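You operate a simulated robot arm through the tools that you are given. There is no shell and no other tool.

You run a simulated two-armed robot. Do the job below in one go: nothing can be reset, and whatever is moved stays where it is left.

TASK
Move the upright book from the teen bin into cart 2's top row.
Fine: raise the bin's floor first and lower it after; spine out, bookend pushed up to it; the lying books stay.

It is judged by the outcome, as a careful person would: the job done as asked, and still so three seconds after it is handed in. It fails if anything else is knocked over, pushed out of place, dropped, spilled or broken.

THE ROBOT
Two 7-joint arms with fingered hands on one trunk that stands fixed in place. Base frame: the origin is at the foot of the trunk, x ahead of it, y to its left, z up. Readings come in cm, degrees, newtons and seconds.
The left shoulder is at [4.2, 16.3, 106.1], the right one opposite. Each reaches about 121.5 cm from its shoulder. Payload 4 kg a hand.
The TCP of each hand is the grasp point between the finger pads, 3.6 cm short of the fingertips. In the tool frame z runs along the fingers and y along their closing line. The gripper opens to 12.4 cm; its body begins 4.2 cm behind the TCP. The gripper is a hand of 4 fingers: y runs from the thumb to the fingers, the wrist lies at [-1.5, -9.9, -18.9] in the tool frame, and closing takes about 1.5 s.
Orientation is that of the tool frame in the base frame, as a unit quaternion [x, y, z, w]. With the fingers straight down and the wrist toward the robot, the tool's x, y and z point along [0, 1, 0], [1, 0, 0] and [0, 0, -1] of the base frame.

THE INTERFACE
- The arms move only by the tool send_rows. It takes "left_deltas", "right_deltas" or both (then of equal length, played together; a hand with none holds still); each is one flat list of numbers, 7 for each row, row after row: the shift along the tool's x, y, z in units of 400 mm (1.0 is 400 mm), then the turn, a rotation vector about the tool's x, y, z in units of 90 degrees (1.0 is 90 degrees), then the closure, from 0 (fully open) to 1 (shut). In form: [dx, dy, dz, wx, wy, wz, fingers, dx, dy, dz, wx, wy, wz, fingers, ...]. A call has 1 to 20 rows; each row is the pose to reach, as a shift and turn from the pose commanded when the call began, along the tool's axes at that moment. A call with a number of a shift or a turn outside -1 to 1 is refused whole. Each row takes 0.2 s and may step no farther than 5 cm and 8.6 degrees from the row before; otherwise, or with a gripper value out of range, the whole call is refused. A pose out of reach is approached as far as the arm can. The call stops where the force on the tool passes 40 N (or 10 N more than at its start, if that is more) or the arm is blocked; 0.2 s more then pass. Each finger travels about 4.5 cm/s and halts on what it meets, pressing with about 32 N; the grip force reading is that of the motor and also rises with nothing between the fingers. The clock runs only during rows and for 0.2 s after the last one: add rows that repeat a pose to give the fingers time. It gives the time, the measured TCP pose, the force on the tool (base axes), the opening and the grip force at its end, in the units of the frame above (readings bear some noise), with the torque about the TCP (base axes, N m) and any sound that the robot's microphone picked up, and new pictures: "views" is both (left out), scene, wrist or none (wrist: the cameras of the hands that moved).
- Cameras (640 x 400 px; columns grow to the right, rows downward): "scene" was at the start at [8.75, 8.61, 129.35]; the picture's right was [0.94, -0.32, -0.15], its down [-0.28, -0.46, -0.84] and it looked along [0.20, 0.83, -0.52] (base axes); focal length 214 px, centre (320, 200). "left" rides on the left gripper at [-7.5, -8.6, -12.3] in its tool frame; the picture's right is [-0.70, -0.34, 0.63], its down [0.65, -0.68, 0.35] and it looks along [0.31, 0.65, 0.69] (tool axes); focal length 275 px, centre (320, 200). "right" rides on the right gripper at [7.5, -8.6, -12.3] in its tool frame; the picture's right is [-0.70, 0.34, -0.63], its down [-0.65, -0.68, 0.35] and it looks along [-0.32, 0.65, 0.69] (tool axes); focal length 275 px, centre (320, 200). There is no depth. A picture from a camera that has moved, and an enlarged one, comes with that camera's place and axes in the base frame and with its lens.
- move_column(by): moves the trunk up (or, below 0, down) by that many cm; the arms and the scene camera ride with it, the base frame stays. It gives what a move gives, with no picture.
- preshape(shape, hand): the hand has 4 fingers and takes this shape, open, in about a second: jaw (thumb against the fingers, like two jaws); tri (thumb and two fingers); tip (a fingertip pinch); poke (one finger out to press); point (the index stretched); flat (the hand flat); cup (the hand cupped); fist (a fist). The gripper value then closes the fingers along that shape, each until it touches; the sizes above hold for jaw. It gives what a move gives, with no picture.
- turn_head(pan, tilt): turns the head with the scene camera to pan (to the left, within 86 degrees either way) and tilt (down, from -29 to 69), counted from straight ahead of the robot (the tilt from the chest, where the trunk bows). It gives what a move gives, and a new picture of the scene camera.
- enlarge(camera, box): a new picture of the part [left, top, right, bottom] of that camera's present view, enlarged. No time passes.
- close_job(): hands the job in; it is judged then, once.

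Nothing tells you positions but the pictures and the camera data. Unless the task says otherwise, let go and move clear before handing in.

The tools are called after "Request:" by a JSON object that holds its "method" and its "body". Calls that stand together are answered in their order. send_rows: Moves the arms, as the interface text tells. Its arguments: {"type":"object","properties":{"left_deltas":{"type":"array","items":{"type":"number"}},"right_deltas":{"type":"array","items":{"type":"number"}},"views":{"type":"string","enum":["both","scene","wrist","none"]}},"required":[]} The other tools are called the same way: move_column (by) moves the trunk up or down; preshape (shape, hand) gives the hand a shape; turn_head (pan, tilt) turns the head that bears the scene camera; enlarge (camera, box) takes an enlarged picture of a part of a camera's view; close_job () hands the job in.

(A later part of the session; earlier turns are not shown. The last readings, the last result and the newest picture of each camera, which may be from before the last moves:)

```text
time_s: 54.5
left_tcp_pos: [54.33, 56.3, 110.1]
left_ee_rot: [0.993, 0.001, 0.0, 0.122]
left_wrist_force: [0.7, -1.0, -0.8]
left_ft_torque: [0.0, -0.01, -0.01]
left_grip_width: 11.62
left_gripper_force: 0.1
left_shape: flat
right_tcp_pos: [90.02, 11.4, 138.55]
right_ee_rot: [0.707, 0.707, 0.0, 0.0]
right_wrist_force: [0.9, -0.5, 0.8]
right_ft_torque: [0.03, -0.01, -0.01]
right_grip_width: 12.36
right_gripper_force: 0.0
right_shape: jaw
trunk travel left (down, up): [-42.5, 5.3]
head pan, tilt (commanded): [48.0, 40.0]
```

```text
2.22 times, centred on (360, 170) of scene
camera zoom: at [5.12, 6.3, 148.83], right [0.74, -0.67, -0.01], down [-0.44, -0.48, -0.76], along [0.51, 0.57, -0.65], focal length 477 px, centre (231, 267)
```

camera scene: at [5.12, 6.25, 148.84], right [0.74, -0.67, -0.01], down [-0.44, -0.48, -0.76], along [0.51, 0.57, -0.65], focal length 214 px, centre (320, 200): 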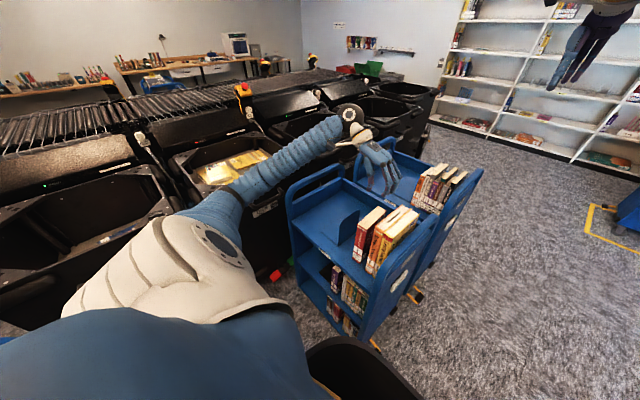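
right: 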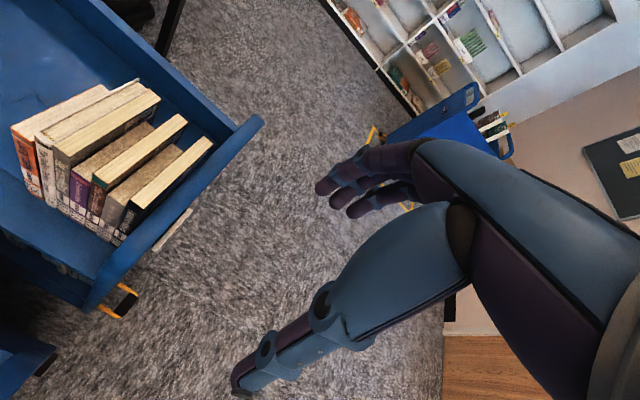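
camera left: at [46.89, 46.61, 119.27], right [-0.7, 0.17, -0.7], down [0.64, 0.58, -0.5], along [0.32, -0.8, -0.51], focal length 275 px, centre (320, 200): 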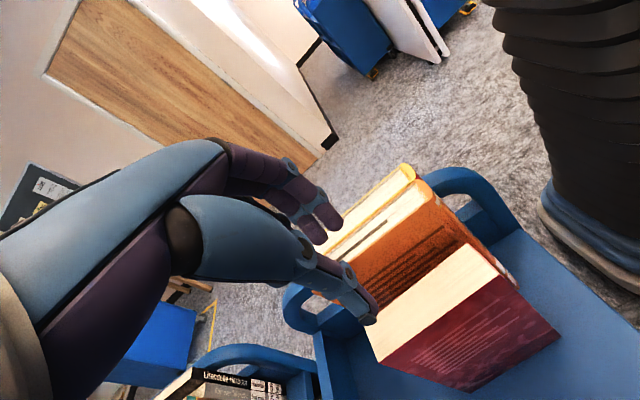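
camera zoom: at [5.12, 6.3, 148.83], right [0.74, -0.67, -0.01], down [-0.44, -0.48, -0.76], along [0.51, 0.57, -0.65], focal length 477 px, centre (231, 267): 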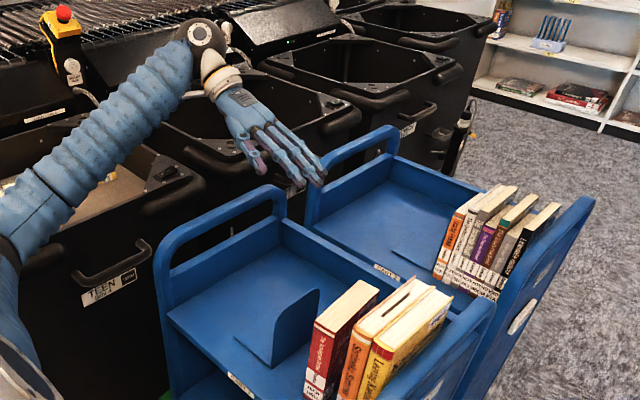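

The flat hand slants forward with the fingertips leading. I'll zoom in to see fingertips and thumb before choosing the tilt for pushing low on the bookend.

Request:
{"method": "enlarge", "body": {"camera": "scene", "box": [330, 90, 394, 150]}}

Request:
{"method": "enlarge", "body": {"camera": "left", "box": [160, 60, 352, 260]}}

```text
6.67 times, centred on (362, 120) of scene
camera zoom: at [5.12, 6.3, 148.83], right [0.74, -0.67, -0.01], down [-0.44, -0.48, -0.76], along [0.51, 0.57, -0.65], focal length 1430 px, centre (40, 733)
```

zoom: 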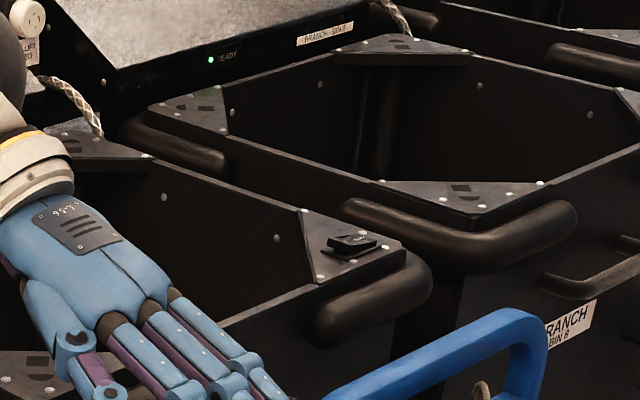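

```text
2.00 times, centred on (256, 160) of left
camera zoom: at [46.79, 67.68, 119.95], right [-0.7, 0.17, -0.7], down [0.64, 0.58, -0.5], along [0.32, -0.8, -0.51], focal length 551 px, centre (448, 280)
```

zoom: 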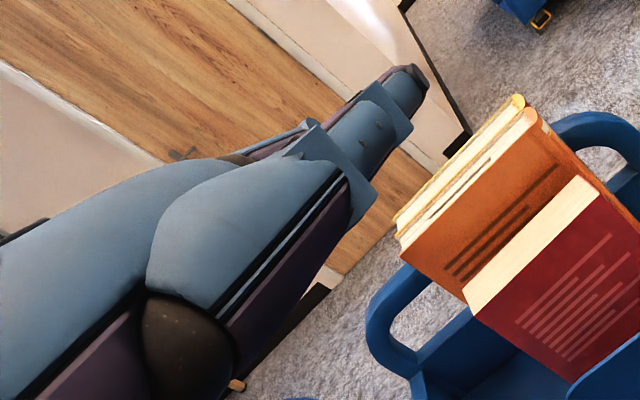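

Request:
{"method": "enlarge", "body": {"camera": "scene", "box": [330, 110, 394, 170]}}

Request:
{"method": "enlarge", "body": {"camera": "right", "box": [0, 0, 640, 400]}}

```text
6.67 times, centred on (362, 140) of scene
camera zoom: at [5.12, 6.3, 148.83], right [0.74, -0.67, -0.01], down [-0.44, -0.48, -0.76], along [0.51, 0.57, -0.65], focal length 1430 px, centre (40, 600)
```

zoom: 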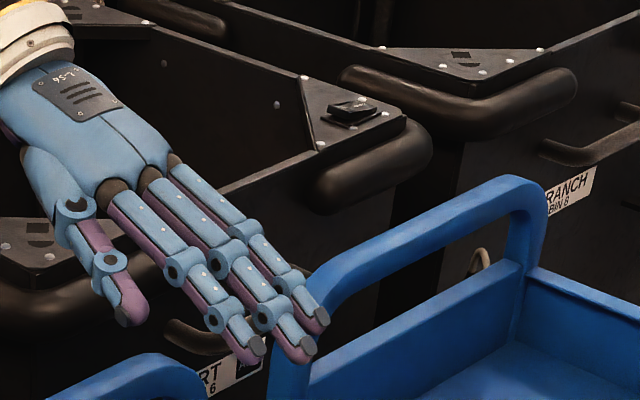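

```text
1.00 times, centred on (320, 200) of right (not enlarged: the box is as wide or as high as the picture)
camera zoom: at [81.58, 19.02, 150.85], right [0.34, -0.7, 0.63], down [-0.68, -0.65, -0.35], along [0.65, -0.32, -0.69], focal length 275 px, centre (320, 200)
```

zoom: 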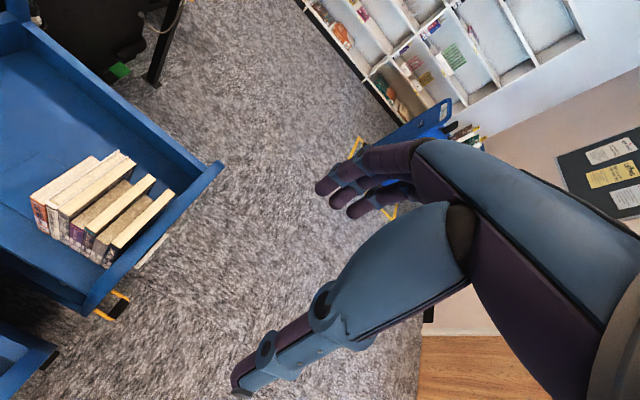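

The flat hand's fingertips reach about 14.7 cm ahead of the TCP. I'll tilt the hand steeply (about 50°) so the fingers point down with tips leading, keeping the forearm high above the cart handle.

Request:
{"method": "send_rows", "body": {"left_deltas": [0, 0, 0, 0.0794, 0, 0, 0, 0, 0, 0, 0.1587, 0, 0, 0, 0, 0, 0, 0.2381, 0, 0, 0, 0, 0, 0, 0.3175, 0, 0, 0, 0, 0, 0, 0.3968, 0, 0, 0, 0, 0, 0, 0.4762, 0, 0, 0, 0, 0, 0, 0.5556, 0, 0, 0, 0, 0, 0, 0.5556, 0, 0, 0]}}

Request:
{"method": "enlarge", "body": {"camera": "scene", "box": [290, 80, 450, 260]}}

```text
time_s: 56.2
left_tcp_pos: [54.3, 56.39, 110.1]
left_ee_rot: [0.951, 0.001, 0.0, -0.309]
left_wrist_force: [-0.8, -1.2, -1.0]
left_ft_torque: [0.0, 0.02, -0.03]
left_grip_width: 11.61
left_gripper_force: 0.1
left_shape: flat
right_tcp_pos: [90.16, 11.48, 138.61]
right_ee_rot: [0.706, 0.708, 0.001, 0.0]
right_wrist_force: [0.4, -0.8, -0.2]
right_ft_torque: [0.03, 0.03, 0.0]
right_grip_width: 12.37
right_gripper_force: 0.1
right_shape: jaw
trunk travel left (down, up): [-42.5, 5.3]
head pan, tilt (commanded): [48.0, 40.0]
camera scene: at [5.1, 6.34, 148.83], right [0.74, -0.67, -0.01], down [-0.44, -0.48, -0.76], along [0.51, 0.57, -0.65], focal length 214 px, centre (320, 200)
camera left: at [46.83, 56.13, 125.04], right [-0.7, 0.64, -0.31], down [0.64, 0.76, 0.12], along [0.32, -0.12, -0.94], focal length 275 px, centre (320, 200)
```

scene: 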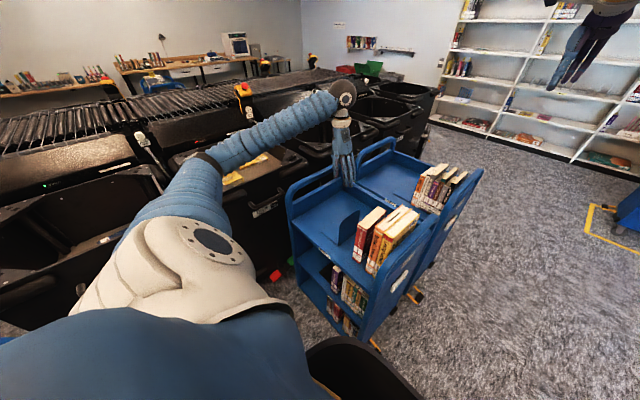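
left: 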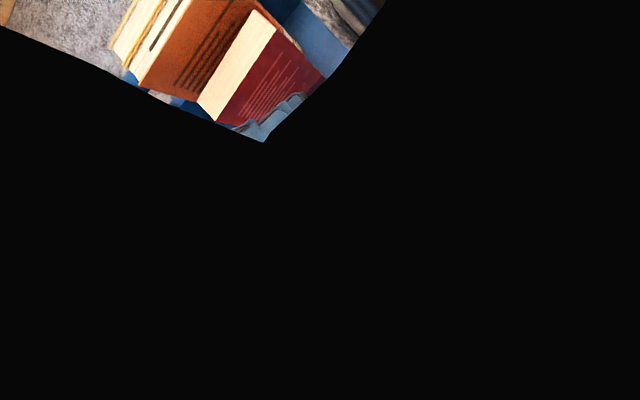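

```text
2.22 times, centred on (370, 170) of scene
camera zoom: at [5.1, 6.34, 148.83], right [0.74, -0.67, -0.01], down [-0.44, -0.48, -0.76], along [0.51, 0.57, -0.65], focal length 477 px, centre (209, 267)
```

zoom: 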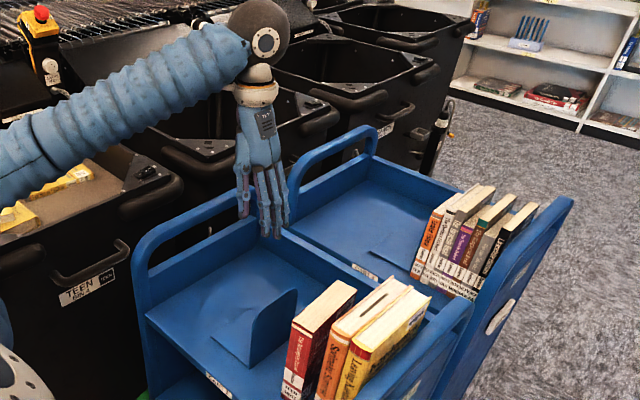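

The fingers now point steeply down with tips around (54, 44.6, 102), and the forearm is well above the cart. I'll lower to just above the bookend's level behind it and check.

Request:
{"method": "send_rows", "body": {"left_deltas": [0, 0.044, 0.094, 0, 0, 0, 0, 0, 0.1015, 0.1735, 0, 0, 0, 0, 0.159, 0.253, 0, 0, 0, 0, 0, 0.2165, 0.336, 0, 0, 0, 0, 0, 0.2738, 0.4192, 0, 0, 0, 0, 0, 0.2738, 0.4192, 0, 0, 0, 0], "views": "scene"}}

Request:
{"method": "enlarge", "body": {"camera": "scene", "box": [300, 120, 428, 270]}}

```text
refused: deltas must hold 7 numbers for each row
```

```text
2.67 times, centred on (364, 195) of scene
camera zoom: at [5.1, 6.34, 148.83], right [0.74, -0.67, -0.01], down [-0.44, -0.48, -0.76], along [0.51, 0.57, -0.65], focal length 572 px, centre (203, 213)
```

zoom: 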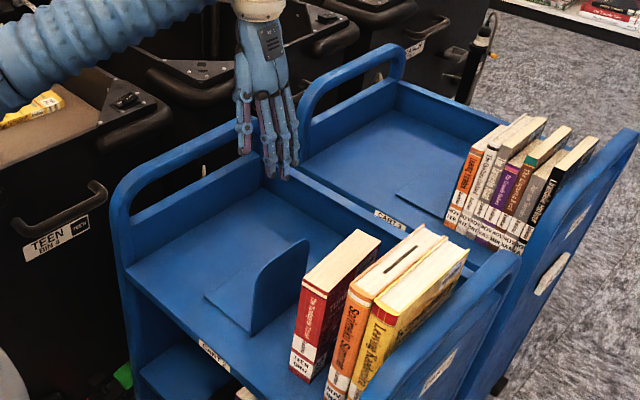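

The last call was refused for a mis-typed row; nothing moved. Repeating it correctly: lowering the fingertips behind the bookend.

Request:
{"method": "send_rows", "body": {"left_deltas": [0, 0.044, 0.094, 0, 0, 0, 0, 0, 0.1015, 0.1735, 0, 0, 0, 0, 0, 0.159, 0.253, 0, 0, 0, 0, 0, 0.2165, 0.336, 0, 0, 0, 0, 0, 0.2738, 0.4192, 0, 0, 0, 0, 0, 0.2738, 0.4192, 0, 0, 0, 0], "views": "scene"}}

Request:
{"method": "enlarge", "body": {"camera": "scene", "box": [300, 120, 428, 270]}}

```text
time_s: 57.6
left_tcp_pos: [54.24, 57.24, 89.96]
left_ee_rot: [0.951, 0.002, -0.001, -0.309]
left_wrist_force: [0.3, -0.1, 1.1]
left_ft_torque: [0.0, 0.0, 0.04]
left_grip_width: 11.62
left_gripper_force: 0.0
left_shape: flat
right_tcp_pos: [90.09, 11.38, 138.52]
right_ee_rot: [0.707, 0.707, 0.0, 0.001]
right_wrist_force: [-1.2, 0.0, 0.1]
right_ft_torque: [0.04, 0.02, -0.02]
right_grip_width: 12.38
right_gripper_force: 0.1
right_shape: jaw
trunk travel left (down, up): [-42.5, 5.3]
head pan, tilt (commanded): [48.0, 40.0]
camera scene: at [5.08, 6.27, 148.84], right [0.74, -0.67, -0.01], down [-0.44, -0.48, -0.76], along [0.51, 0.57, -0.65], focal length 214 px, centre (320, 200)
```

scene: 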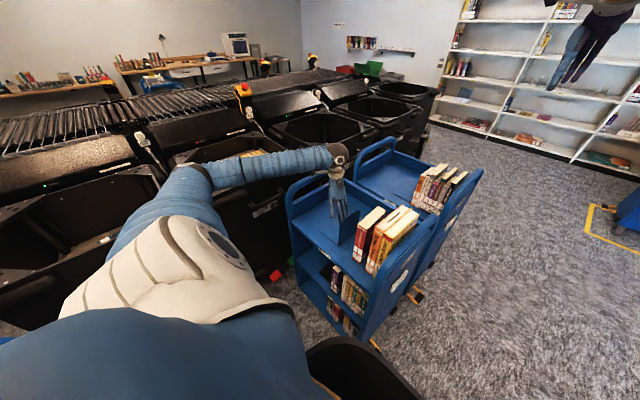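

```text
2.67 times, centred on (364, 195) of scene
camera zoom: at [5.08, 6.27, 148.84], right [0.74, -0.67, -0.01], down [-0.44, -0.48, -0.76], along [0.51, 0.57, -0.65], focal length 572 px, centre (203, 213)
```

zoom: 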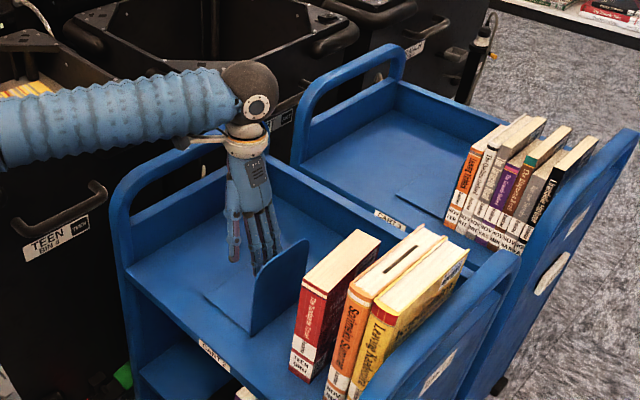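

The fingers are behind the bookend. I'll lower 3 cm more so the tips push near the shelf, and start moving toward the books in small steps.

Request:
{"method": "send_rows", "body": {"left_deltas": [0, 0.0221, 0.0303, 0, 0, 0, 0, 0, 0.0441, 0.0607, 0, 0, 0, 0, 0, 0.0542, 0.0534, 0, 0, 0, 0, 0, 0.0643, 0.046, 0, 0, 0, 0, 0, 0.0744, 0.0387, 0, 0, 0, 0, 0, 0.0845, 0.0313, 0, 0, 0, 0], "views": "none"}}

Request:
{"method": "enlarge", "body": {"camera": "scene", "box": [320, 170, 432, 270]}}

```text
time_s: 59.0
left_tcp_pos: [54.3, 55.21, 87.2]
left_ee_rot: [0.951, 0.0, -0.001, -0.309]
left_wrist_force: [-1.0, 0.5, 0.3]
left_ft_torque: [0.05, 0.01, 0.02]
left_grip_width: 11.63
left_gripper_force: 0.1
left_shape: flat
right_tcp_pos: [90.07, 11.42, 138.59]
right_ee_rot: [0.707, 0.707, 0.001, 0.0]
right_wrist_force: [0.8, -0.1, -0.4]
right_ft_torque: [-0.01, -0.01, -0.04]
right_grip_width: 12.38
right_gripper_force: 0.1
right_shape: jaw
trunk travel left (down, up): [-42.5, 5.3]
head pan, tilt (commanded): [48.0, 40.0]
```

```text
4.00 times, centred on (376, 220) of scene
camera zoom: at [5.12, 6.29, 148.84], right [0.74, -0.67, -0.01], down [-0.44, -0.48, -0.76], along [0.51, 0.57, -0.65], focal length 858 px, centre (96, 120)
```

zoom: 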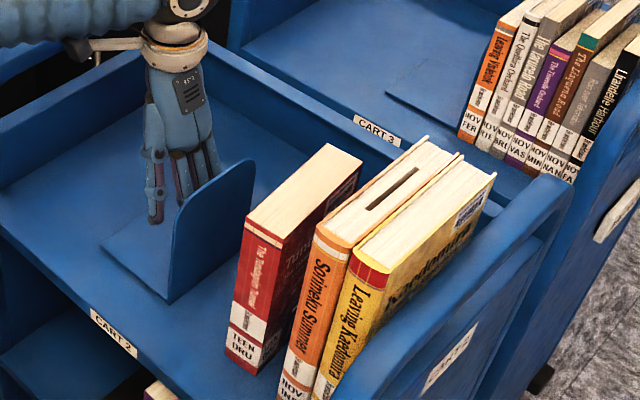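

Still no contact. Continuing 4 cm toward the books in half-centimetre steps.

Request:
{"method": "send_rows", "body": {"left_deltas": [0, 0.0101, -0.0074, 0, 0, 0, 0, 0, 0.0202, -0.0147, 0, 0, 0, 0, 0, 0.0303, -0.0221, 0, 0, 0, 0, 0, 0.0404, -0.0294, 0, 0, 0, 0, 0, 0.0505, -0.0368, 0, 0, 0, 0, 0, 0.0606, -0.0441, 0, 0, 0, 0, 0, 0.0708, -0.0515, 0, 0, 0, 0, 0, 0.0809, -0.0588, 0, 0, 0, 0], "views": "none"}}

Request:
{"method": "enlarge", "body": {"camera": "scene", "box": [320, 170, 432, 270]}}

```text
time_s: 60.9
left_tcp_pos: [54.35, 51.29, 87.11]
left_ee_rot: [0.951, -0.001, 0.001, -0.309]
left_wrist_force: [0.0, 2.6, -1.0]
left_ft_torque: [0.18, -0.01, 0.0]
left_grip_width: 11.61
left_gripper_force: 0.1
left_shape: flat
right_tcp_pos: [90.06, 11.4, 138.54]
right_ee_rot: [0.706, 0.708, -0.001, -0.001]
right_wrist_force: [-0.7, 0.3, -0.4]
right_ft_torque: [0.0, 0.02, 0.01]
right_grip_width: 12.39
right_gripper_force: 0.0
right_shape: jaw
trunk travel left (down, up): [-42.5, 5.3]
head pan, tilt (commanded): [48.0, 40.0]
```

```text
4.00 times, centred on (376, 220) of scene
camera zoom: at [5.13, 6.3, 148.83], right [0.74, -0.67, -0.01], down [-0.44, -0.48, -0.76], along [0.51, 0.57, -0.65], focal length 858 px, centre (96, 120)
```

zoom: 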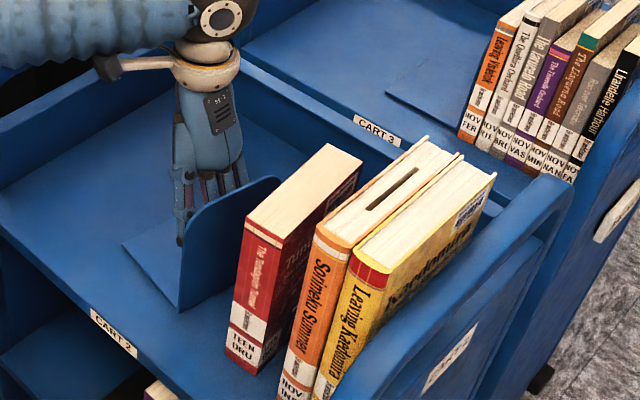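

The bookend is sliding with only ~2.6 N, but it looks slightly turned (its right end ahead). Let me zoom in to verify before correcting.

Request:
{"method": "enlarge", "body": {"camera": "scene", "box": [335, 195, 399, 255]}}

Request:
{"method": "enlarge", "body": {"camera": "left", "box": [0, 0, 640, 400]}}

```text
6.67 times, centred on (367, 225) of scene
camera zoom: at [5.13, 6.3, 148.83], right [0.74, -0.67, -0.01], down [-0.44, -0.48, -0.76], along [0.51, 0.57, -0.65], focal length 1430 px, centre (7, 33)
```

zoom: 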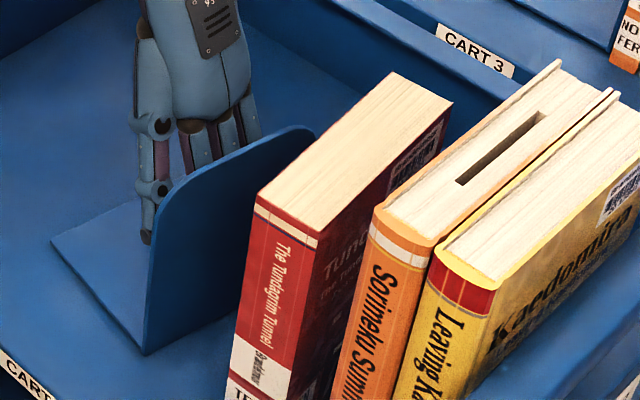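

```text
1.00 times, centred on (320, 200) of left (not enlarged: the box is as wide or as high as the picture)
camera zoom: at [46.89, 51.1, 102.02], right [-0.7, 0.64, -0.31], down [0.64, 0.76, 0.12], along [0.32, -0.12, -0.94], focal length 275 px, centre (320, 200)
```

zoom: 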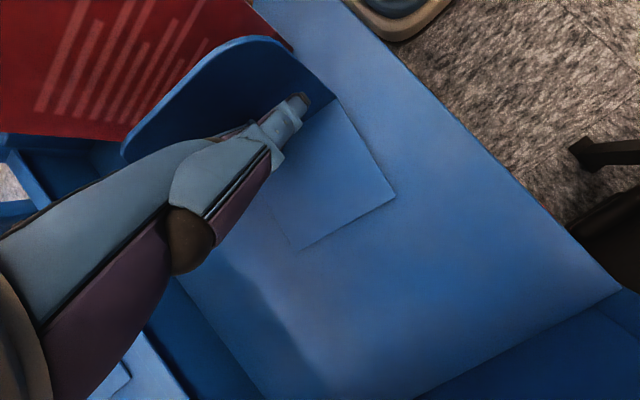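

The wrist view confirms the bookend turned about 9° clockwise. I'll back off, shift the hand 4.5 cm toward its left end, and push there to square it up.

Request:
{"method": "send_rows", "body": {"left_deltas": [0, -0.0243, 0.0176, 0, 0, 0, 0, -0.05, -0.0243, 0.0176, 0, 0, 0, 0, -0.1125, -0.0243, 0.0176, 0, 0, 0, 0, -0.1125, -0.0121, 0.0088, 0, 0, 0, 0, -0.1125, 0, 0, 0, 0, 0, 0, -0.1125, 0.0101, -0.0074, 0, 0, 0, 0, -0.1125, 0.0202, -0.0147, 0, 0, 0, 0, -0.1125, 0.0303, -0.0221, 0, 0, 0, 0], "views": "none"}}

Request:
{"method": "enlarge", "body": {"camera": "scene", "box": [335, 195, 399, 255]}}

Request:
{"method": "enlarge", "body": {"camera": "left", "box": [0, 0, 640, 400]}}

```text
time_s: 62.6
left_tcp_pos: [49.87, 49.61, 87.1]
left_ee_rot: [0.951, 0.0, 0.001, -0.309]
left_wrist_force: [-1.2, 2.0, 0.3]
left_ft_torque: [0.13, 0.02, 0.01]
left_grip_width: 11.65
left_gripper_force: 0.1
left_shape: flat
right_tcp_pos: [89.96, 11.35, 138.65]
right_ee_rot: [0.706, 0.708, 0.0, 0.001]
right_wrist_force: [-0.1, -0.3, 0.3]
right_ft_torque: [0.01, -0.01, -0.02]
right_grip_width: 12.38
right_gripper_force: 0.1
right_shape: jaw
trunk travel left (down, up): [-42.5, 5.3]
head pan, tilt (commanded): [48.0, 40.0]
```

```text
6.67 times, centred on (367, 225) of scene
camera zoom: at [5.11, 6.3, 148.84], right [0.74, -0.67, -0.01], down [-0.44, -0.48, -0.76], along [0.51, 0.57, -0.65], focal length 1430 px, centre (7, 33)
```

zoom: 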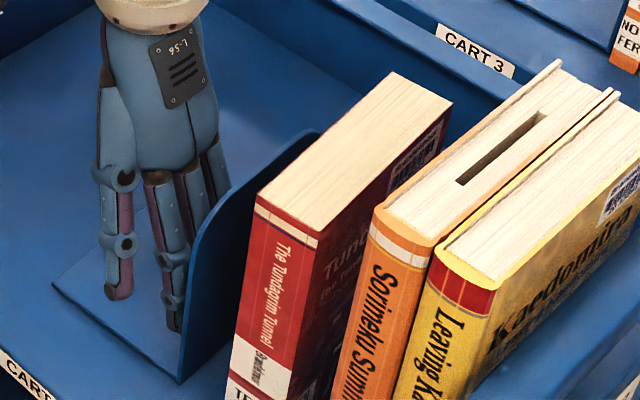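

```text
1.00 times, centred on (320, 200) of left (not enlarged: the box is as wide or as high as the picture)
camera zoom: at [42.35, 49.61, 102.05], right [-0.7, 0.64, -0.31], down [0.64, 0.76, 0.12], along [0.32, -0.12, -0.94], focal length 275 px, centre (320, 200)
```

zoom: 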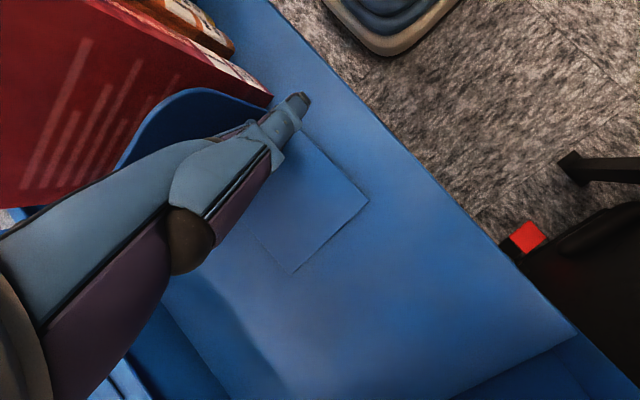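

The bookend is now nearly square (about 2–3° the other way). I'll re-centre the hand at x≈52.4 and push on until just short of the red book.

Request:
{"method": "send_rows", "body": {"left_deltas": [0, -0.0162, 0.0118, 0, 0, 0, 0, 0.0625, -0.0162, 0.0118, 0, 0, 0, 0, 0.0625, -0.006, 0.0044, 0, 0, 0, 0, 0.0625, 0.0061, -0.0044, 0, 0, 0, 0, 0.0625, 0.0162, -0.0118, 0, 0, 0, 0, 0.0625, 0.0263, -0.0191, 0, 0, 0, 0, 0.0625, 0.0364, -0.0265, 0, 0, 0, 0, 0.0625, 0.0445, -0.0323, 0, 0, 0, 0], "views": "none"}}

Request:
{"method": "enlarge", "body": {"camera": "scene", "box": [335, 195, 399, 255]}}

Request:
{"method": "enlarge", "body": {"camera": "left", "box": [0, 0, 640, 400]}}

```text
time_s: 64.5
left_tcp_pos: [52.42, 47.51, 87.08]
left_ee_rot: [0.951, 0.0, -0.001, -0.31]
left_wrist_force: [-0.4, 1.2, -0.3]
left_ft_torque: [0.21, -0.01, 0.0]
left_grip_width: 11.61
left_gripper_force: 0.1
left_shape: flat
right_tcp_pos: [90.14, 11.43, 138.63]
right_ee_rot: [0.707, 0.707, 0.0, 0.0]
right_wrist_force: [0.6, -0.5, -0.2]
right_ft_torque: [-0.01, 0.03, 0.02]
right_grip_width: 12.39
right_gripper_force: 0.0
right_shape: jaw
trunk travel left (down, up): [-42.5, 5.3]
head pan, tilt (commanded): [48.0, 40.0]
```

```text
6.67 times, centred on (367, 225) of scene
camera zoom: at [5.12, 6.3, 148.83], right [0.74, -0.67, -0.01], down [-0.44, -0.48, -0.76], along [0.51, 0.57, -0.65], focal length 1430 px, centre (7, 33)
```

zoom: 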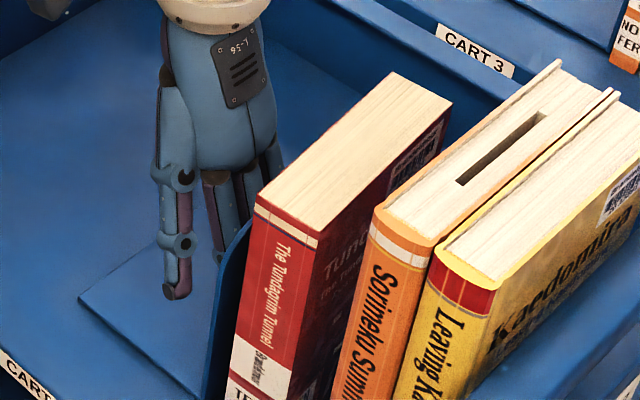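

```text
1.00 times, centred on (320, 200) of left (not enlarged: the box is as wide or as high as the picture)
camera zoom: at [44.85, 47.39, 102.03], right [-0.7, 0.64, -0.31], down [0.64, 0.76, 0.12], along [0.31, -0.12, -0.94], focal length 275 px, centre (320, 200)
```

zoom: 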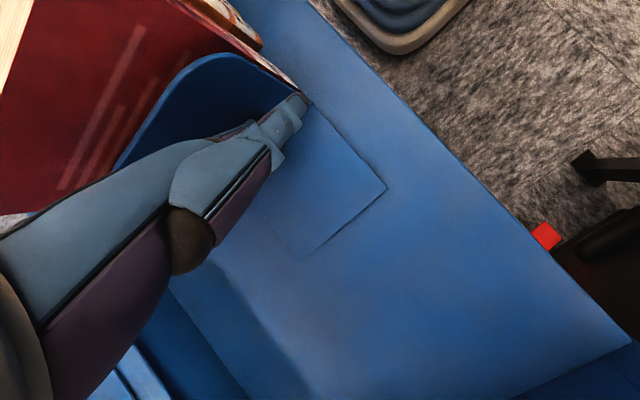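

Nearly square now, and the plate is about 1.3 cm from the red book. Continuing in small steps until it meets the book.

Request:
{"method": "send_rows", "body": {"left_deltas": [0, 0.0061, -0.0044, 0, 0, 0, 0, 0, 0.0121, -0.0088, 0, 0, 0, 0, 0, 0.0182, -0.0132, 0, 0, 0, 0, 0, 0.0243, -0.0176, 0, 0, 0, 0, 0, 0.0303, -0.0221, 0, 0, 0, 0, 0, 0.0364, -0.0265, 0, 0, 0, 0], "views": "none"}}

Request:
{"method": "enlarge", "body": {"camera": "scene", "box": [335, 195, 415, 275]}}

Request:
{"method": "enlarge", "body": {"camera": "left", "box": [0, 0, 640, 400]}}

```text
time_s: 65.8
left_tcp_pos: [52.4, 45.8, 87.11]
left_ee_rot: [0.951, 0.001, 0.0, -0.309]
left_wrist_force: [-0.2, 3.8, 0.1]
left_ft_torque: [0.16, -0.01, 0.07]
left_grip_width: 11.63
left_gripper_force: 0.1
left_shape: flat
right_tcp_pos: [90.19, 11.43, 138.53]
right_ee_rot: [0.707, 0.708, 0.0, 0.0]
right_wrist_force: [0.2, 0.7, 0.9]
right_ft_torque: [0.02, -0.03, -0.03]
right_grip_width: 12.35
right_gripper_force: 0.0
right_shape: jaw
trunk travel left (down, up): [-42.5, 5.3]
head pan, tilt (commanded): [48.0, 40.0]
```

```text
5.00 times, centred on (375, 235) of scene
camera zoom: at [5.12, 6.31, 148.84], right [0.74, -0.67, -0.01], down [-0.44, -0.48, -0.76], along [0.51, 0.57, -0.65], focal length 1072 px, centre (45, 25)
```

zoom: 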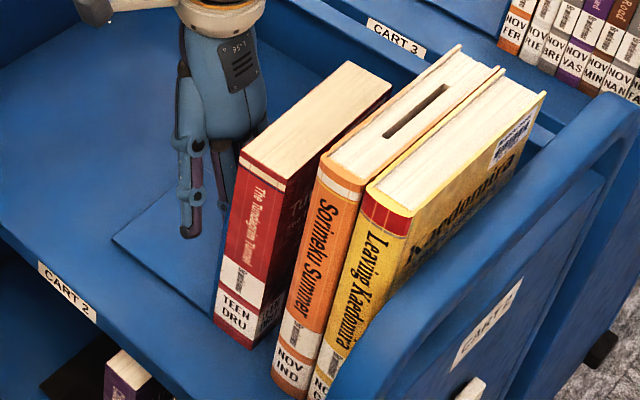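

```text
1.00 times, centred on (320, 200) of left (not enlarged: the box is as wide or as high as the picture)
camera zoom: at [44.88, 45.59, 102.04], right [-0.7, 0.64, -0.31], down [0.64, 0.76, 0.12], along [0.32, -0.12, -0.94], focal length 275 px, centre (320, 200)
```

zoom: 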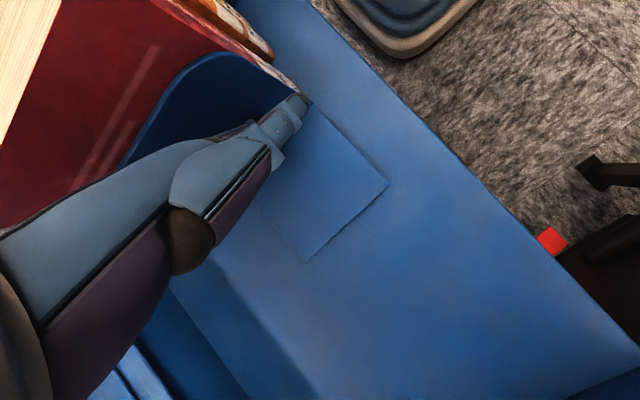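

The plate has met the red book (3.8 N) and sits square to it. Pushing the pair about 1.5 cm, then checking the remaining gap.

Request:
{"method": "send_rows", "body": {"left_deltas": [0, 0.0061, -0.0044, 0, 0, 0, 0, 0, 0.0121, -0.0088, 0, 0, 0, 0, 0, 0.0182, -0.0132, 0, 0, 0, 0, 0, 0.0243, -0.0176, 0, 0, 0, 0, 0, 0.0303, -0.0221, 0, 0, 0, 0], "views": "none"}}

Request:
{"method": "enlarge", "body": {"camera": "scene", "box": [335, 195, 415, 275]}}

Request:
{"method": "enlarge", "body": {"camera": "left", "box": [0, 0, 320, 200]}}

```text
time_s: 67.0
left_tcp_pos: [52.21, 44.29, 87.06]
left_ee_rot: [0.951, 0.001, 0.0, -0.309]
left_wrist_force: [0.3, 2.6, 0.5]
left_ft_torque: [0.21, 0.01, 0.05]
left_grip_width: 11.65
left_gripper_force: 0.0
left_shape: flat
right_tcp_pos: [90.1, 11.44, 138.51]
right_ee_rot: [0.707, 0.707, 0.0, 0.0]
right_wrist_force: [-0.3, 0.0, 0.5]
right_ft_torque: [0.01, 0.03, -0.02]
right_grip_width: 12.4
right_gripper_force: 0.0
right_shape: jaw
trunk travel left (down, up): [-42.5, 5.3]
head pan, tilt (commanded): [48.0, 40.0]
```

```text
5.00 times, centred on (375, 235) of scene
camera zoom: at [5.13, 6.31, 148.83], right [0.74, -0.67, -0.01], down [-0.44, -0.48, -0.76], along [0.51, 0.57, -0.65], focal length 1072 px, centre (45, 25)
```

zoom: 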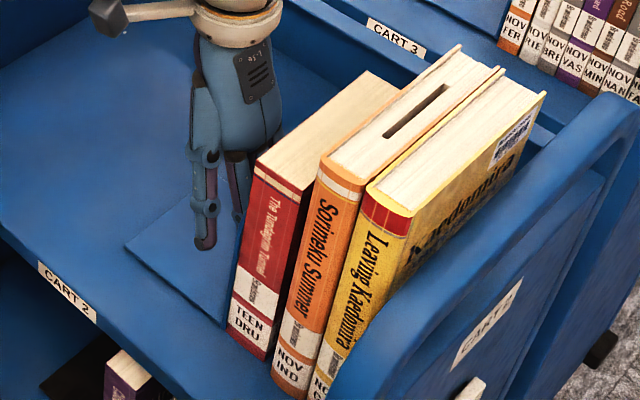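

```text
2.00 times, centred on (160, 100) of left
camera zoom: at [44.88, 44.13, 102.04], right [-0.7, 0.64, -0.31], down [0.64, 0.76, 0.12], along [0.32, -0.12, -0.94], focal length 551 px, centre (640, 400)
```

zoom: 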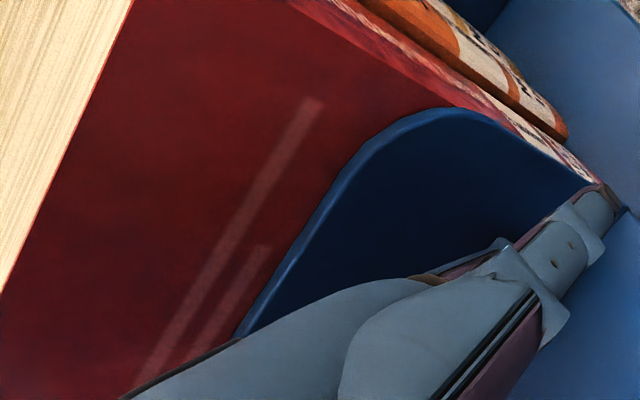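

The red book slid cleanly. Zooming on the remaining gap to the orange book.

Request:
{"method": "enlarge", "body": {"camera": "scene", "box": [375, 220, 415, 275]}}

Request:
{"method": "enlarge", "body": {"camera": "scene", "box": [380, 205, 428, 240]}}

```text
7.27 times, centred on (395, 248) of scene
camera zoom: at [5.13, 6.31, 148.83], right [0.74, -0.67, -0.01], down [-0.44, -0.48, -0.76], along [0.51, 0.57, -0.65], focal length 1560 px, centre (-226, -146)
```

zoom: 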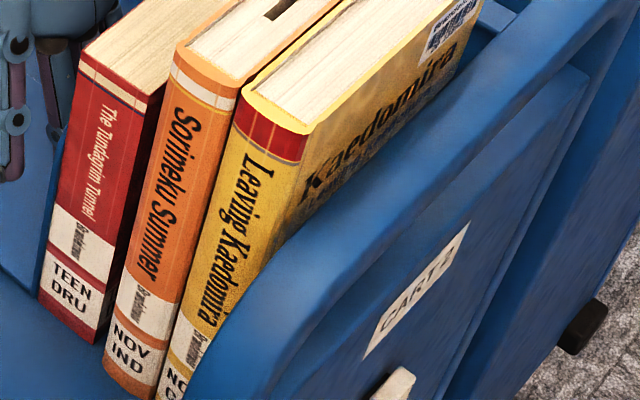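

```text
11.43 times, centred on (404, 222) of scene
camera zoom: at [5.13, 6.31, 148.83], right [0.74, -0.67, -0.01], down [-0.44, -0.48, -0.76], along [0.51, 0.57, -0.65], focal length 2451 px, centre (-640, -57)
```

zoom: 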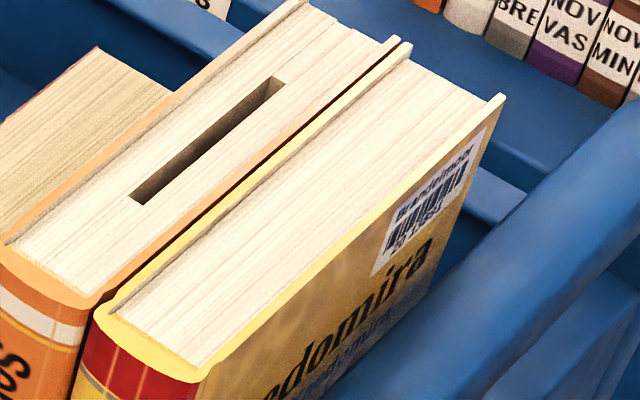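

About 0.7 cm gap left. I'll push 0.5 cm then creep, watching the force and the orange/yellow books.

Request:
{"method": "send_rows", "body": {"left_deltas": [0, 0.004, -0.0029, 0, 0, 0, 0, 0, 0.0081, -0.0059, 0, 0, 0, 0, 0, 0.0101, -0.0074, 0, 0, 0, 0], "views": "none"}}

Request:
{"method": "enlarge", "body": {"camera": "scene", "box": [375, 220, 415, 275]}}

```text
time_s: 67.8
left_tcp_pos: [52.36, 43.82, 87.12]
left_ee_rot: [0.951, 0.001, 0.0, -0.309]
left_wrist_force: [0.2, 4.5, 0.5]
left_ft_torque: [0.23, 0.02, 0.04]
left_grip_width: 11.62
left_gripper_force: 0.1
left_shape: flat
right_tcp_pos: [90.06, 11.37, 138.59]
right_ee_rot: [0.707, 0.708, 0.0, 0.0]
right_wrist_force: [-0.1, 0.2, -0.2]
right_ft_torque: [-0.01, -0.03, 0.02]
right_grip_width: 12.35
right_gripper_force: 0.2
right_shape: jaw
trunk travel left (down, up): [-42.5, 5.3]
head pan, tilt (commanded): [48.0, 40.0]
```

```text
7.27 times, centred on (395, 248) of scene
camera zoom: at [5.12, 6.32, 148.84], right [0.74, -0.67, -0.01], down [-0.44, -0.48, -0.76], along [0.51, 0.57, -0.65], focal length 1560 px, centre (-226, -146)
```

zoom: 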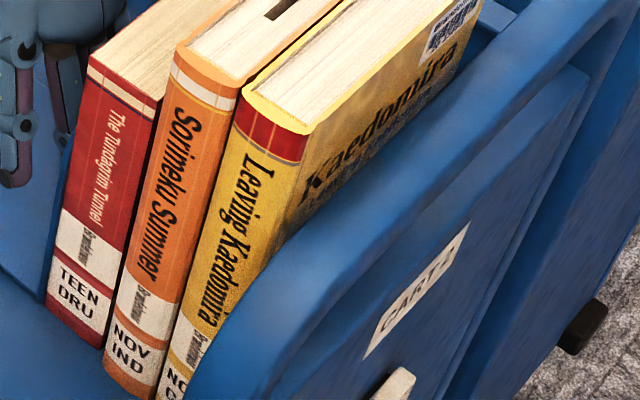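

Nearly touching now. Creeping another couple of millimetres.

Request:
{"method": "send_rows", "body": {"left_deltas": [0, 0.002, -0.0015, 0, 0, 0, 0, 0, 0.004, -0.0029, 0, 0, 0, 0, 0, 0.004, -0.0029, 0, 0, 0, 0], "views": "none"}}

Request:
{"method": "enlarge", "body": {"camera": "scene", "box": [375, 220, 415, 275]}}

Request:
{"method": "enlarge", "body": {"camera": "left", "box": [120, 0, 380, 160]}}

```text
time_s: 68.7
left_tcp_pos: [52.4, 43.58, 87.16]
left_ee_rot: [0.951, 0.0, -0.001, -0.309]
left_wrist_force: [0.5, 3.5, 0.7]
left_ft_torque: [0.25, -0.01, 0.06]
left_grip_width: 11.63
left_gripper_force: 0.1
left_shape: flat
right_tcp_pos: [90.13, 11.45, 138.61]
right_ee_rot: [0.707, 0.707, 0.0, 0.0]
right_wrist_force: [0.2, 0.3, 0.1]
right_ft_torque: [0.0, 0.04, 0.0]
right_grip_width: 12.39
right_gripper_force: 0.0
right_shape: jaw
trunk travel left (down, up): [-42.5, 5.3]
head pan, tilt (commanded): [48.0, 40.0]
```

```text
7.27 times, centred on (395, 248) of scene
camera zoom: at [5.12, 6.32, 148.83], right [0.74, -0.67, -0.01], down [-0.44, -0.48, -0.76], along [0.51, 0.57, -0.65], focal length 1560 px, centre (-226, -146)
```

zoom: 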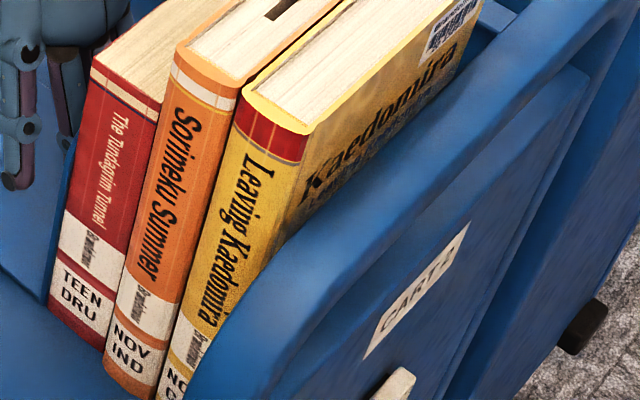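

```text
2.46 times, centred on (250, 80) of left
camera zoom: at [44.86, 43.43, 102.06], right [-0.7, 0.64, -0.31], down [0.64, 0.76, 0.12], along [0.32, -0.12, -0.94], focal length 678 px, centre (492, 495)
```

zoom: 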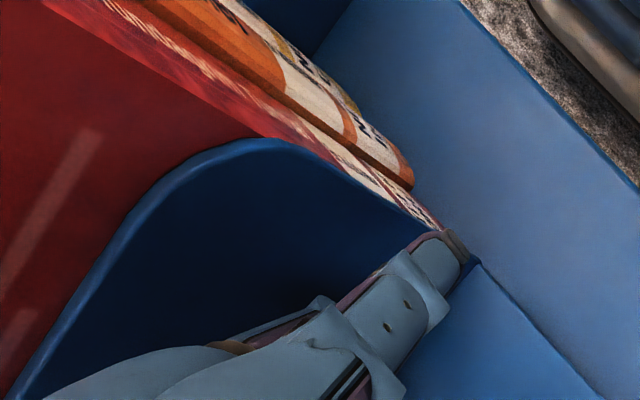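

Orange and yellow haven't moved and force hasn't risen yet, so a hair's gap may remain. One more tiny push.

Request:
{"method": "send_rows", "body": {"left_deltas": [0, 0.0015, -0.0011, 0, 0, 0, 0, 0, 0.003, -0.0022, 0, 0, 0, 0, 0, 0.003, -0.0022, 0, 0, 0, 0], "views": "none"}}

Request:
{"method": "enlarge", "body": {"camera": "scene", "box": [375, 220, 415, 275]}}

Request:
{"method": "enlarge", "body": {"camera": "scene", "box": [378, 248, 402, 272]}}

```text
time_s: 69.5
left_tcp_pos: [52.33, 43.45, 87.08]
left_ee_rot: [0.951, 0.0, 0.0, -0.309]
left_wrist_force: [-1.3, 4.6, 1.4]
left_ft_torque: [0.25, 0.0, 0.03]
left_grip_width: 11.64
left_gripper_force: 0.0
left_shape: flat
right_tcp_pos: [90.07, 11.4, 138.48]
right_ee_rot: [0.707, 0.708, 0.0, 0.0]
right_wrist_force: [0.9, -0.2, 0.4]
right_ft_torque: [-0.02, -0.01, -0.01]
right_grip_width: 12.38
right_gripper_force: 0.0
right_shape: jaw
trunk travel left (down, up): [-42.5, 5.3]
head pan, tilt (commanded): [48.0, 40.0]
```

```text
7.27 times, centred on (395, 248) of scene
camera zoom: at [5.11, 6.32, 148.83], right [0.74, -0.67, -0.01], down [-0.44, -0.48, -0.76], along [0.51, 0.57, -0.65], focal length 1560 px, centre (-226, -146)
```

zoom: 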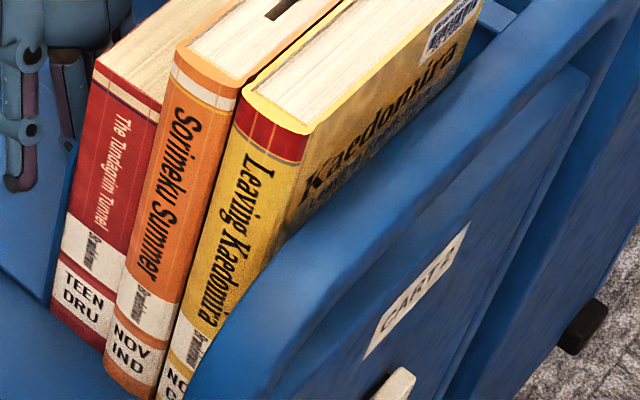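

```text
16.00 times, centred on (390, 260) of scene
camera zoom: at [5.11, 6.32, 148.83], right [0.74, -0.67, -0.01], down [-0.44, -0.48, -0.76], along [0.51, 0.57, -0.65], focal length 3432 px, centre (-800, -760)
```

zoom: 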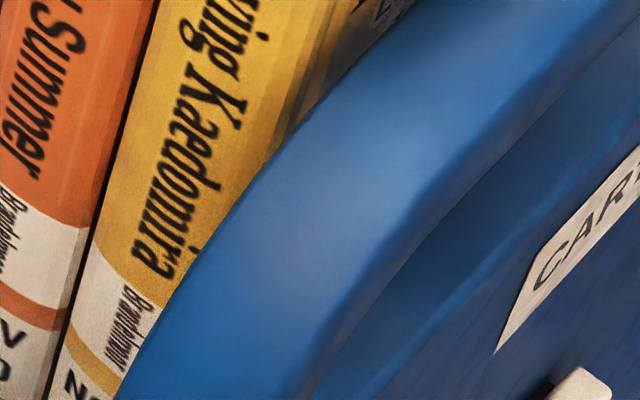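

Request:
{"method": "enlarge", "body": {"camera": "scene", "box": [356, 250, 380, 275]}}

Request:
{"method": "enlarge", "body": {"camera": "scene", "box": [362, 225, 386, 250]}}

```text
16.00 times, centred on (368, 262) of scene
camera zoom: at [5.11, 6.32, 148.83], right [0.74, -0.67, -0.01], down [-0.44, -0.48, -0.76], along [0.51, 0.57, -0.65], focal length 3432 px, centre (-448, -800)
```

zoom: 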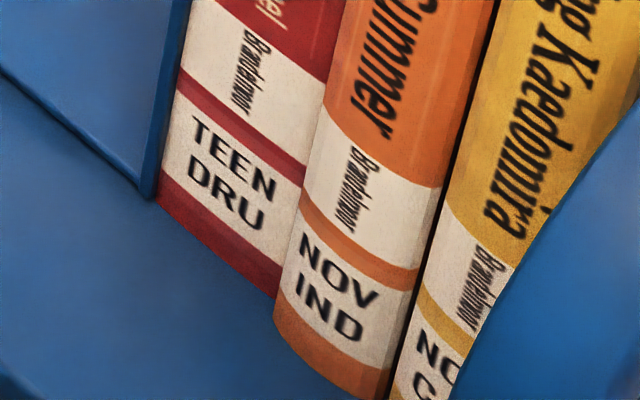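

```text
16.00 times, centred on (374, 238) of scene
camera zoom: at [5.11, 6.32, 148.83], right [0.74, -0.67, -0.01], down [-0.44, -0.48, -0.76], along [0.51, 0.57, -0.65], focal length 3432 px, centre (-544, -400)
```

zoom: 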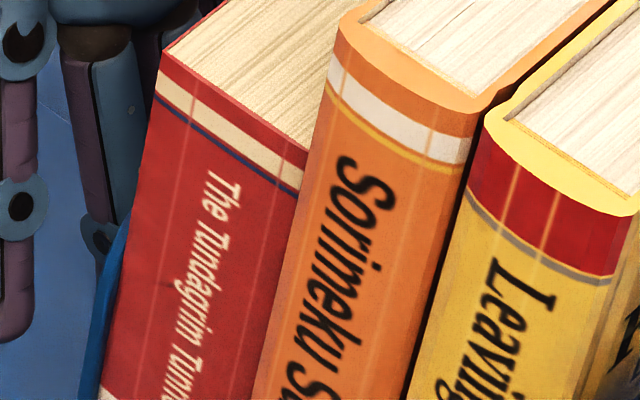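

The red book looks flush with the orange one and the plate flush with the red. I'll do one last 1.5 mm nudge while comparing the orange book's position at high zoom.

Request:
{"method": "send_rows", "body": {"left_deltas": [0, 0.0015, -0.0011, 0, 0, 0, 0, 0, 0.003, -0.0022, 0, 0, 0, 0, 0, 0.003, -0.0022, 0, 0, 0, 0], "views": "none"}}

Request:
{"method": "enlarge", "body": {"camera": "scene", "box": [356, 250, 380, 275]}}

Request:
{"method": "enlarge", "body": {"camera": "scene", "box": [362, 225, 386, 250]}}

```text
time_s: 70.2
left_tcp_pos: [52.38, 43.37, 87.2]
left_ee_rot: [0.951, 0.0, 0.0, -0.309]
left_wrist_force: [0.5, 5.4, 0.7]
left_ft_torque: [0.25, -0.02, 0.07]
left_grip_width: 11.61
left_gripper_force: 0.1
left_shape: flat
right_tcp_pos: [90.15, 11.42, 138.51]
right_ee_rot: [0.706, 0.708, 0.0, 0.0]
right_wrist_force: [0.2, -0.2, -0.1]
right_ft_torque: [0.0, 0.0, 0.01]
right_grip_width: 12.36
right_gripper_force: 0.1
right_shape: jaw
trunk travel left (down, up): [-42.5, 5.3]
head pan, tilt (commanded): [48.0, 40.0]
```

```text
16.00 times, centred on (368, 262) of scene
camera zoom: at [5.11, 6.33, 148.83], right [0.74, -0.67, -0.01], down [-0.44, -0.48, -0.76], along [0.51, 0.57, -0.65], focal length 3432 px, centre (-448, -800)
```

zoom: 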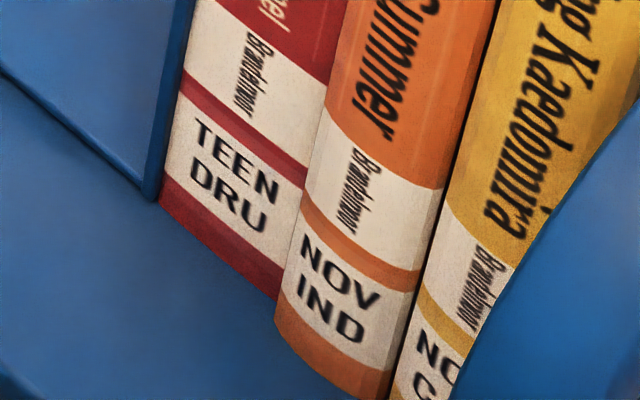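

```text
16.00 times, centred on (374, 238) of scene
camera zoom: at [5.11, 6.33, 148.83], right [0.74, -0.67, -0.01], down [-0.44, -0.48, -0.76], along [0.51, 0.57, -0.65], focal length 3432 px, centre (-544, -400)
```

zoom: 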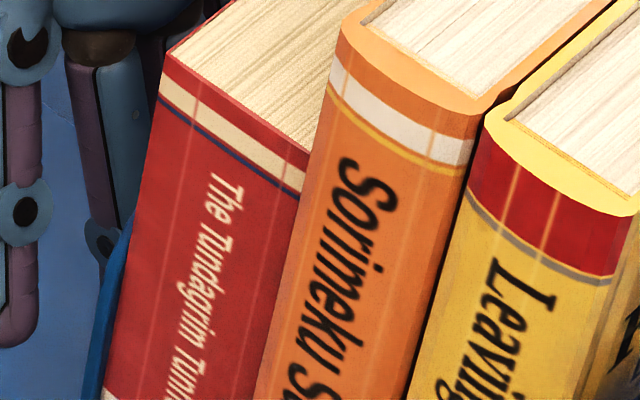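

Contact: the red book is snug against the orange one and the bookend is against it (5 N). Backing the hand off and lifting clear.

Request:
{"method": "send_rows", "body": {"left_deltas": [0, -0.0101, 0.0074, 0, 0, 0, 0, 0, -0.0303, 0.0221, 0, 0, 0, 0, 0, -0.0607, 0.0441, 0, 0, 0, 0, 0, -0.1048, -0.0166, 0, 0, 0, 0, 0, -0.1636, -0.0975, 0, 0, 0, 0, 0, -0.2224, -0.1784, 0, 0, 0, 0, 0, -0.2812, -0.2593, 0, 0, 0, 0, 0, -0.34, -0.3402, 0, 0, 0, 0, 0, -0.3988, -0.4211, 0, 0, 0, 0, 0, -0.3988, -0.4211, 0, 0, 0, 0], "views": "scene"}}

Request:
{"method": "enlarge", "body": {"camera": "scene", "box": [320, 170, 432, 275]}}

```text
time_s: 72.5
left_tcp_pos: [52.32, 46.45, 110.23]
left_ee_rot: [0.951, -0.001, 0.001, -0.309]
left_wrist_force: [-0.9, -0.4, -0.6]
left_ft_torque: [-0.01, 0.01, 0.02]
left_grip_width: 11.62
left_gripper_force: 0.1
left_shape: flat
right_tcp_pos: [90.09, 11.5, 138.58]
right_ee_rot: [0.706, 0.708, 0.0, 0.0]
right_wrist_force: [-0.2, 0.5, -0.1]
right_ft_torque: [-0.02, -0.03, 0.01]
right_grip_width: 12.36
right_gripper_force: 0.1
right_shape: jaw
trunk travel left (down, up): [-42.5, 5.3]
head pan, tilt (commanded): [48.0, 40.0]
camera scene: at [5.11, 6.33, 148.83], right [0.74, -0.67, -0.01], down [-0.44, -0.48, -0.76], along [0.51, 0.57, -0.65], focal length 214 px, centre (320, 200)
```

scene: 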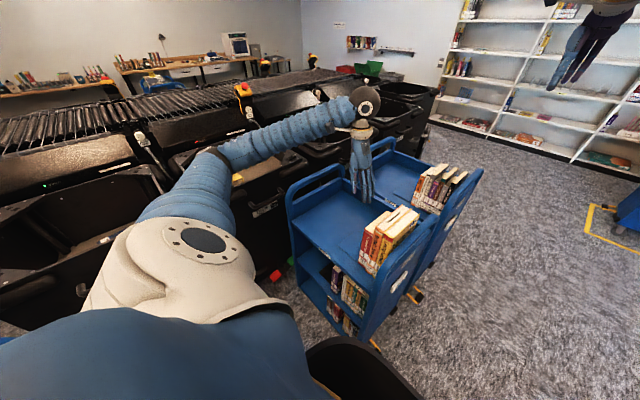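

```text
3.81 times, centred on (376, 222) of scene
camera zoom: at [5.11, 6.33, 148.83], right [0.74, -0.67, -0.01], down [-0.44, -0.48, -0.76], along [0.51, 0.57, -0.65], focal length 817 px, centre (107, 114)
```

zoom: 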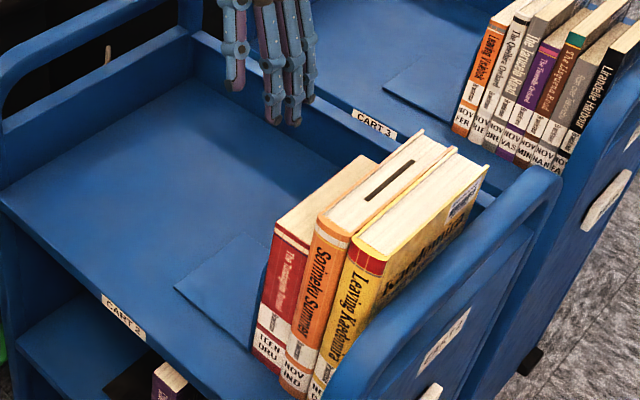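

The row looks right: red book upright, spine out, snug between orange and the bookend. Next I'll set the hand back to the poke shape and turn it to the default orientation to press DOWN on the bin's rocker.

Request:
{"method": "preshape", "body": {"hand": "left", "shape": "poke"}}

Request:
{"method": "send_rows", "body": {"left_deltas": [0, -0.0555, -0.0338, -0.08, 0, 0, 0, 0, -0.111, -0.0677, -0.16, 0, 0, 0, 0, -0.1666, -0.1015, -0.24, 0, 0, 0, 0, -0.2221, -0.1354, -0.32, 0, 0, 0, 0, -0.2776, -0.1692, -0.4, 0, 0, 0, 0, -0.2776, -0.1692, -0.4, 0, 0, 0], "views": "none"}}

```text
time_s: 73.3
left_tcp_pos: [52.24, 46.29, 110.2]
left_ee_rot: [0.951, 0.0, 0.0, -0.309]
left_wrist_force: [0.0, 0.4, 0.1]
left_ft_torque: [-0.03, -0.01, -0.02]
left_grip_width: 0.0
left_gripper_force: 0.0
left_shape: poke
right_tcp_pos: [90.1, 11.31, 138.53]
right_ee_rot: [0.706, 0.708, 0.0, 0.0]
right_wrist_force: [-0.1, -0.8, 0.0]
right_ft_torque: [0.01, 0.0, 0.02]
right_grip_width: 12.36
right_gripper_force: 0.0
right_shape: jaw
trunk travel left (down, up): [-42.5, 5.3]
head pan, tilt (commanded): [48.0, 40.0]
```

```text
time_s: 74.8
left_tcp_pos: [52.38, 51.25, 122.09]
left_ee_rot: [1.0, 0.001, 0.0, 0.001]
left_wrist_force: [-0.2, -0.4, -0.4]
left_ft_torque: [0.01, -0.02, 0.0]
left_grip_width: 0.0
left_gripper_force: 0.1
left_shape: poke
right_tcp_pos: [90.13, 11.37, 138.58]
right_ee_rot: [0.706, 0.708, 0.001, 0.0]
right_wrist_force: [0.3, 0.0, -0.4]
right_ft_torque: [-0.03, 0.03, 0.0]
right_grip_width: 12.37
right_gripper_force: 0.1
right_shape: jaw
trunk travel left (down, up): [-42.5, 5.3]
head pan, tilt (commanded): [48.0, 40.0]
```

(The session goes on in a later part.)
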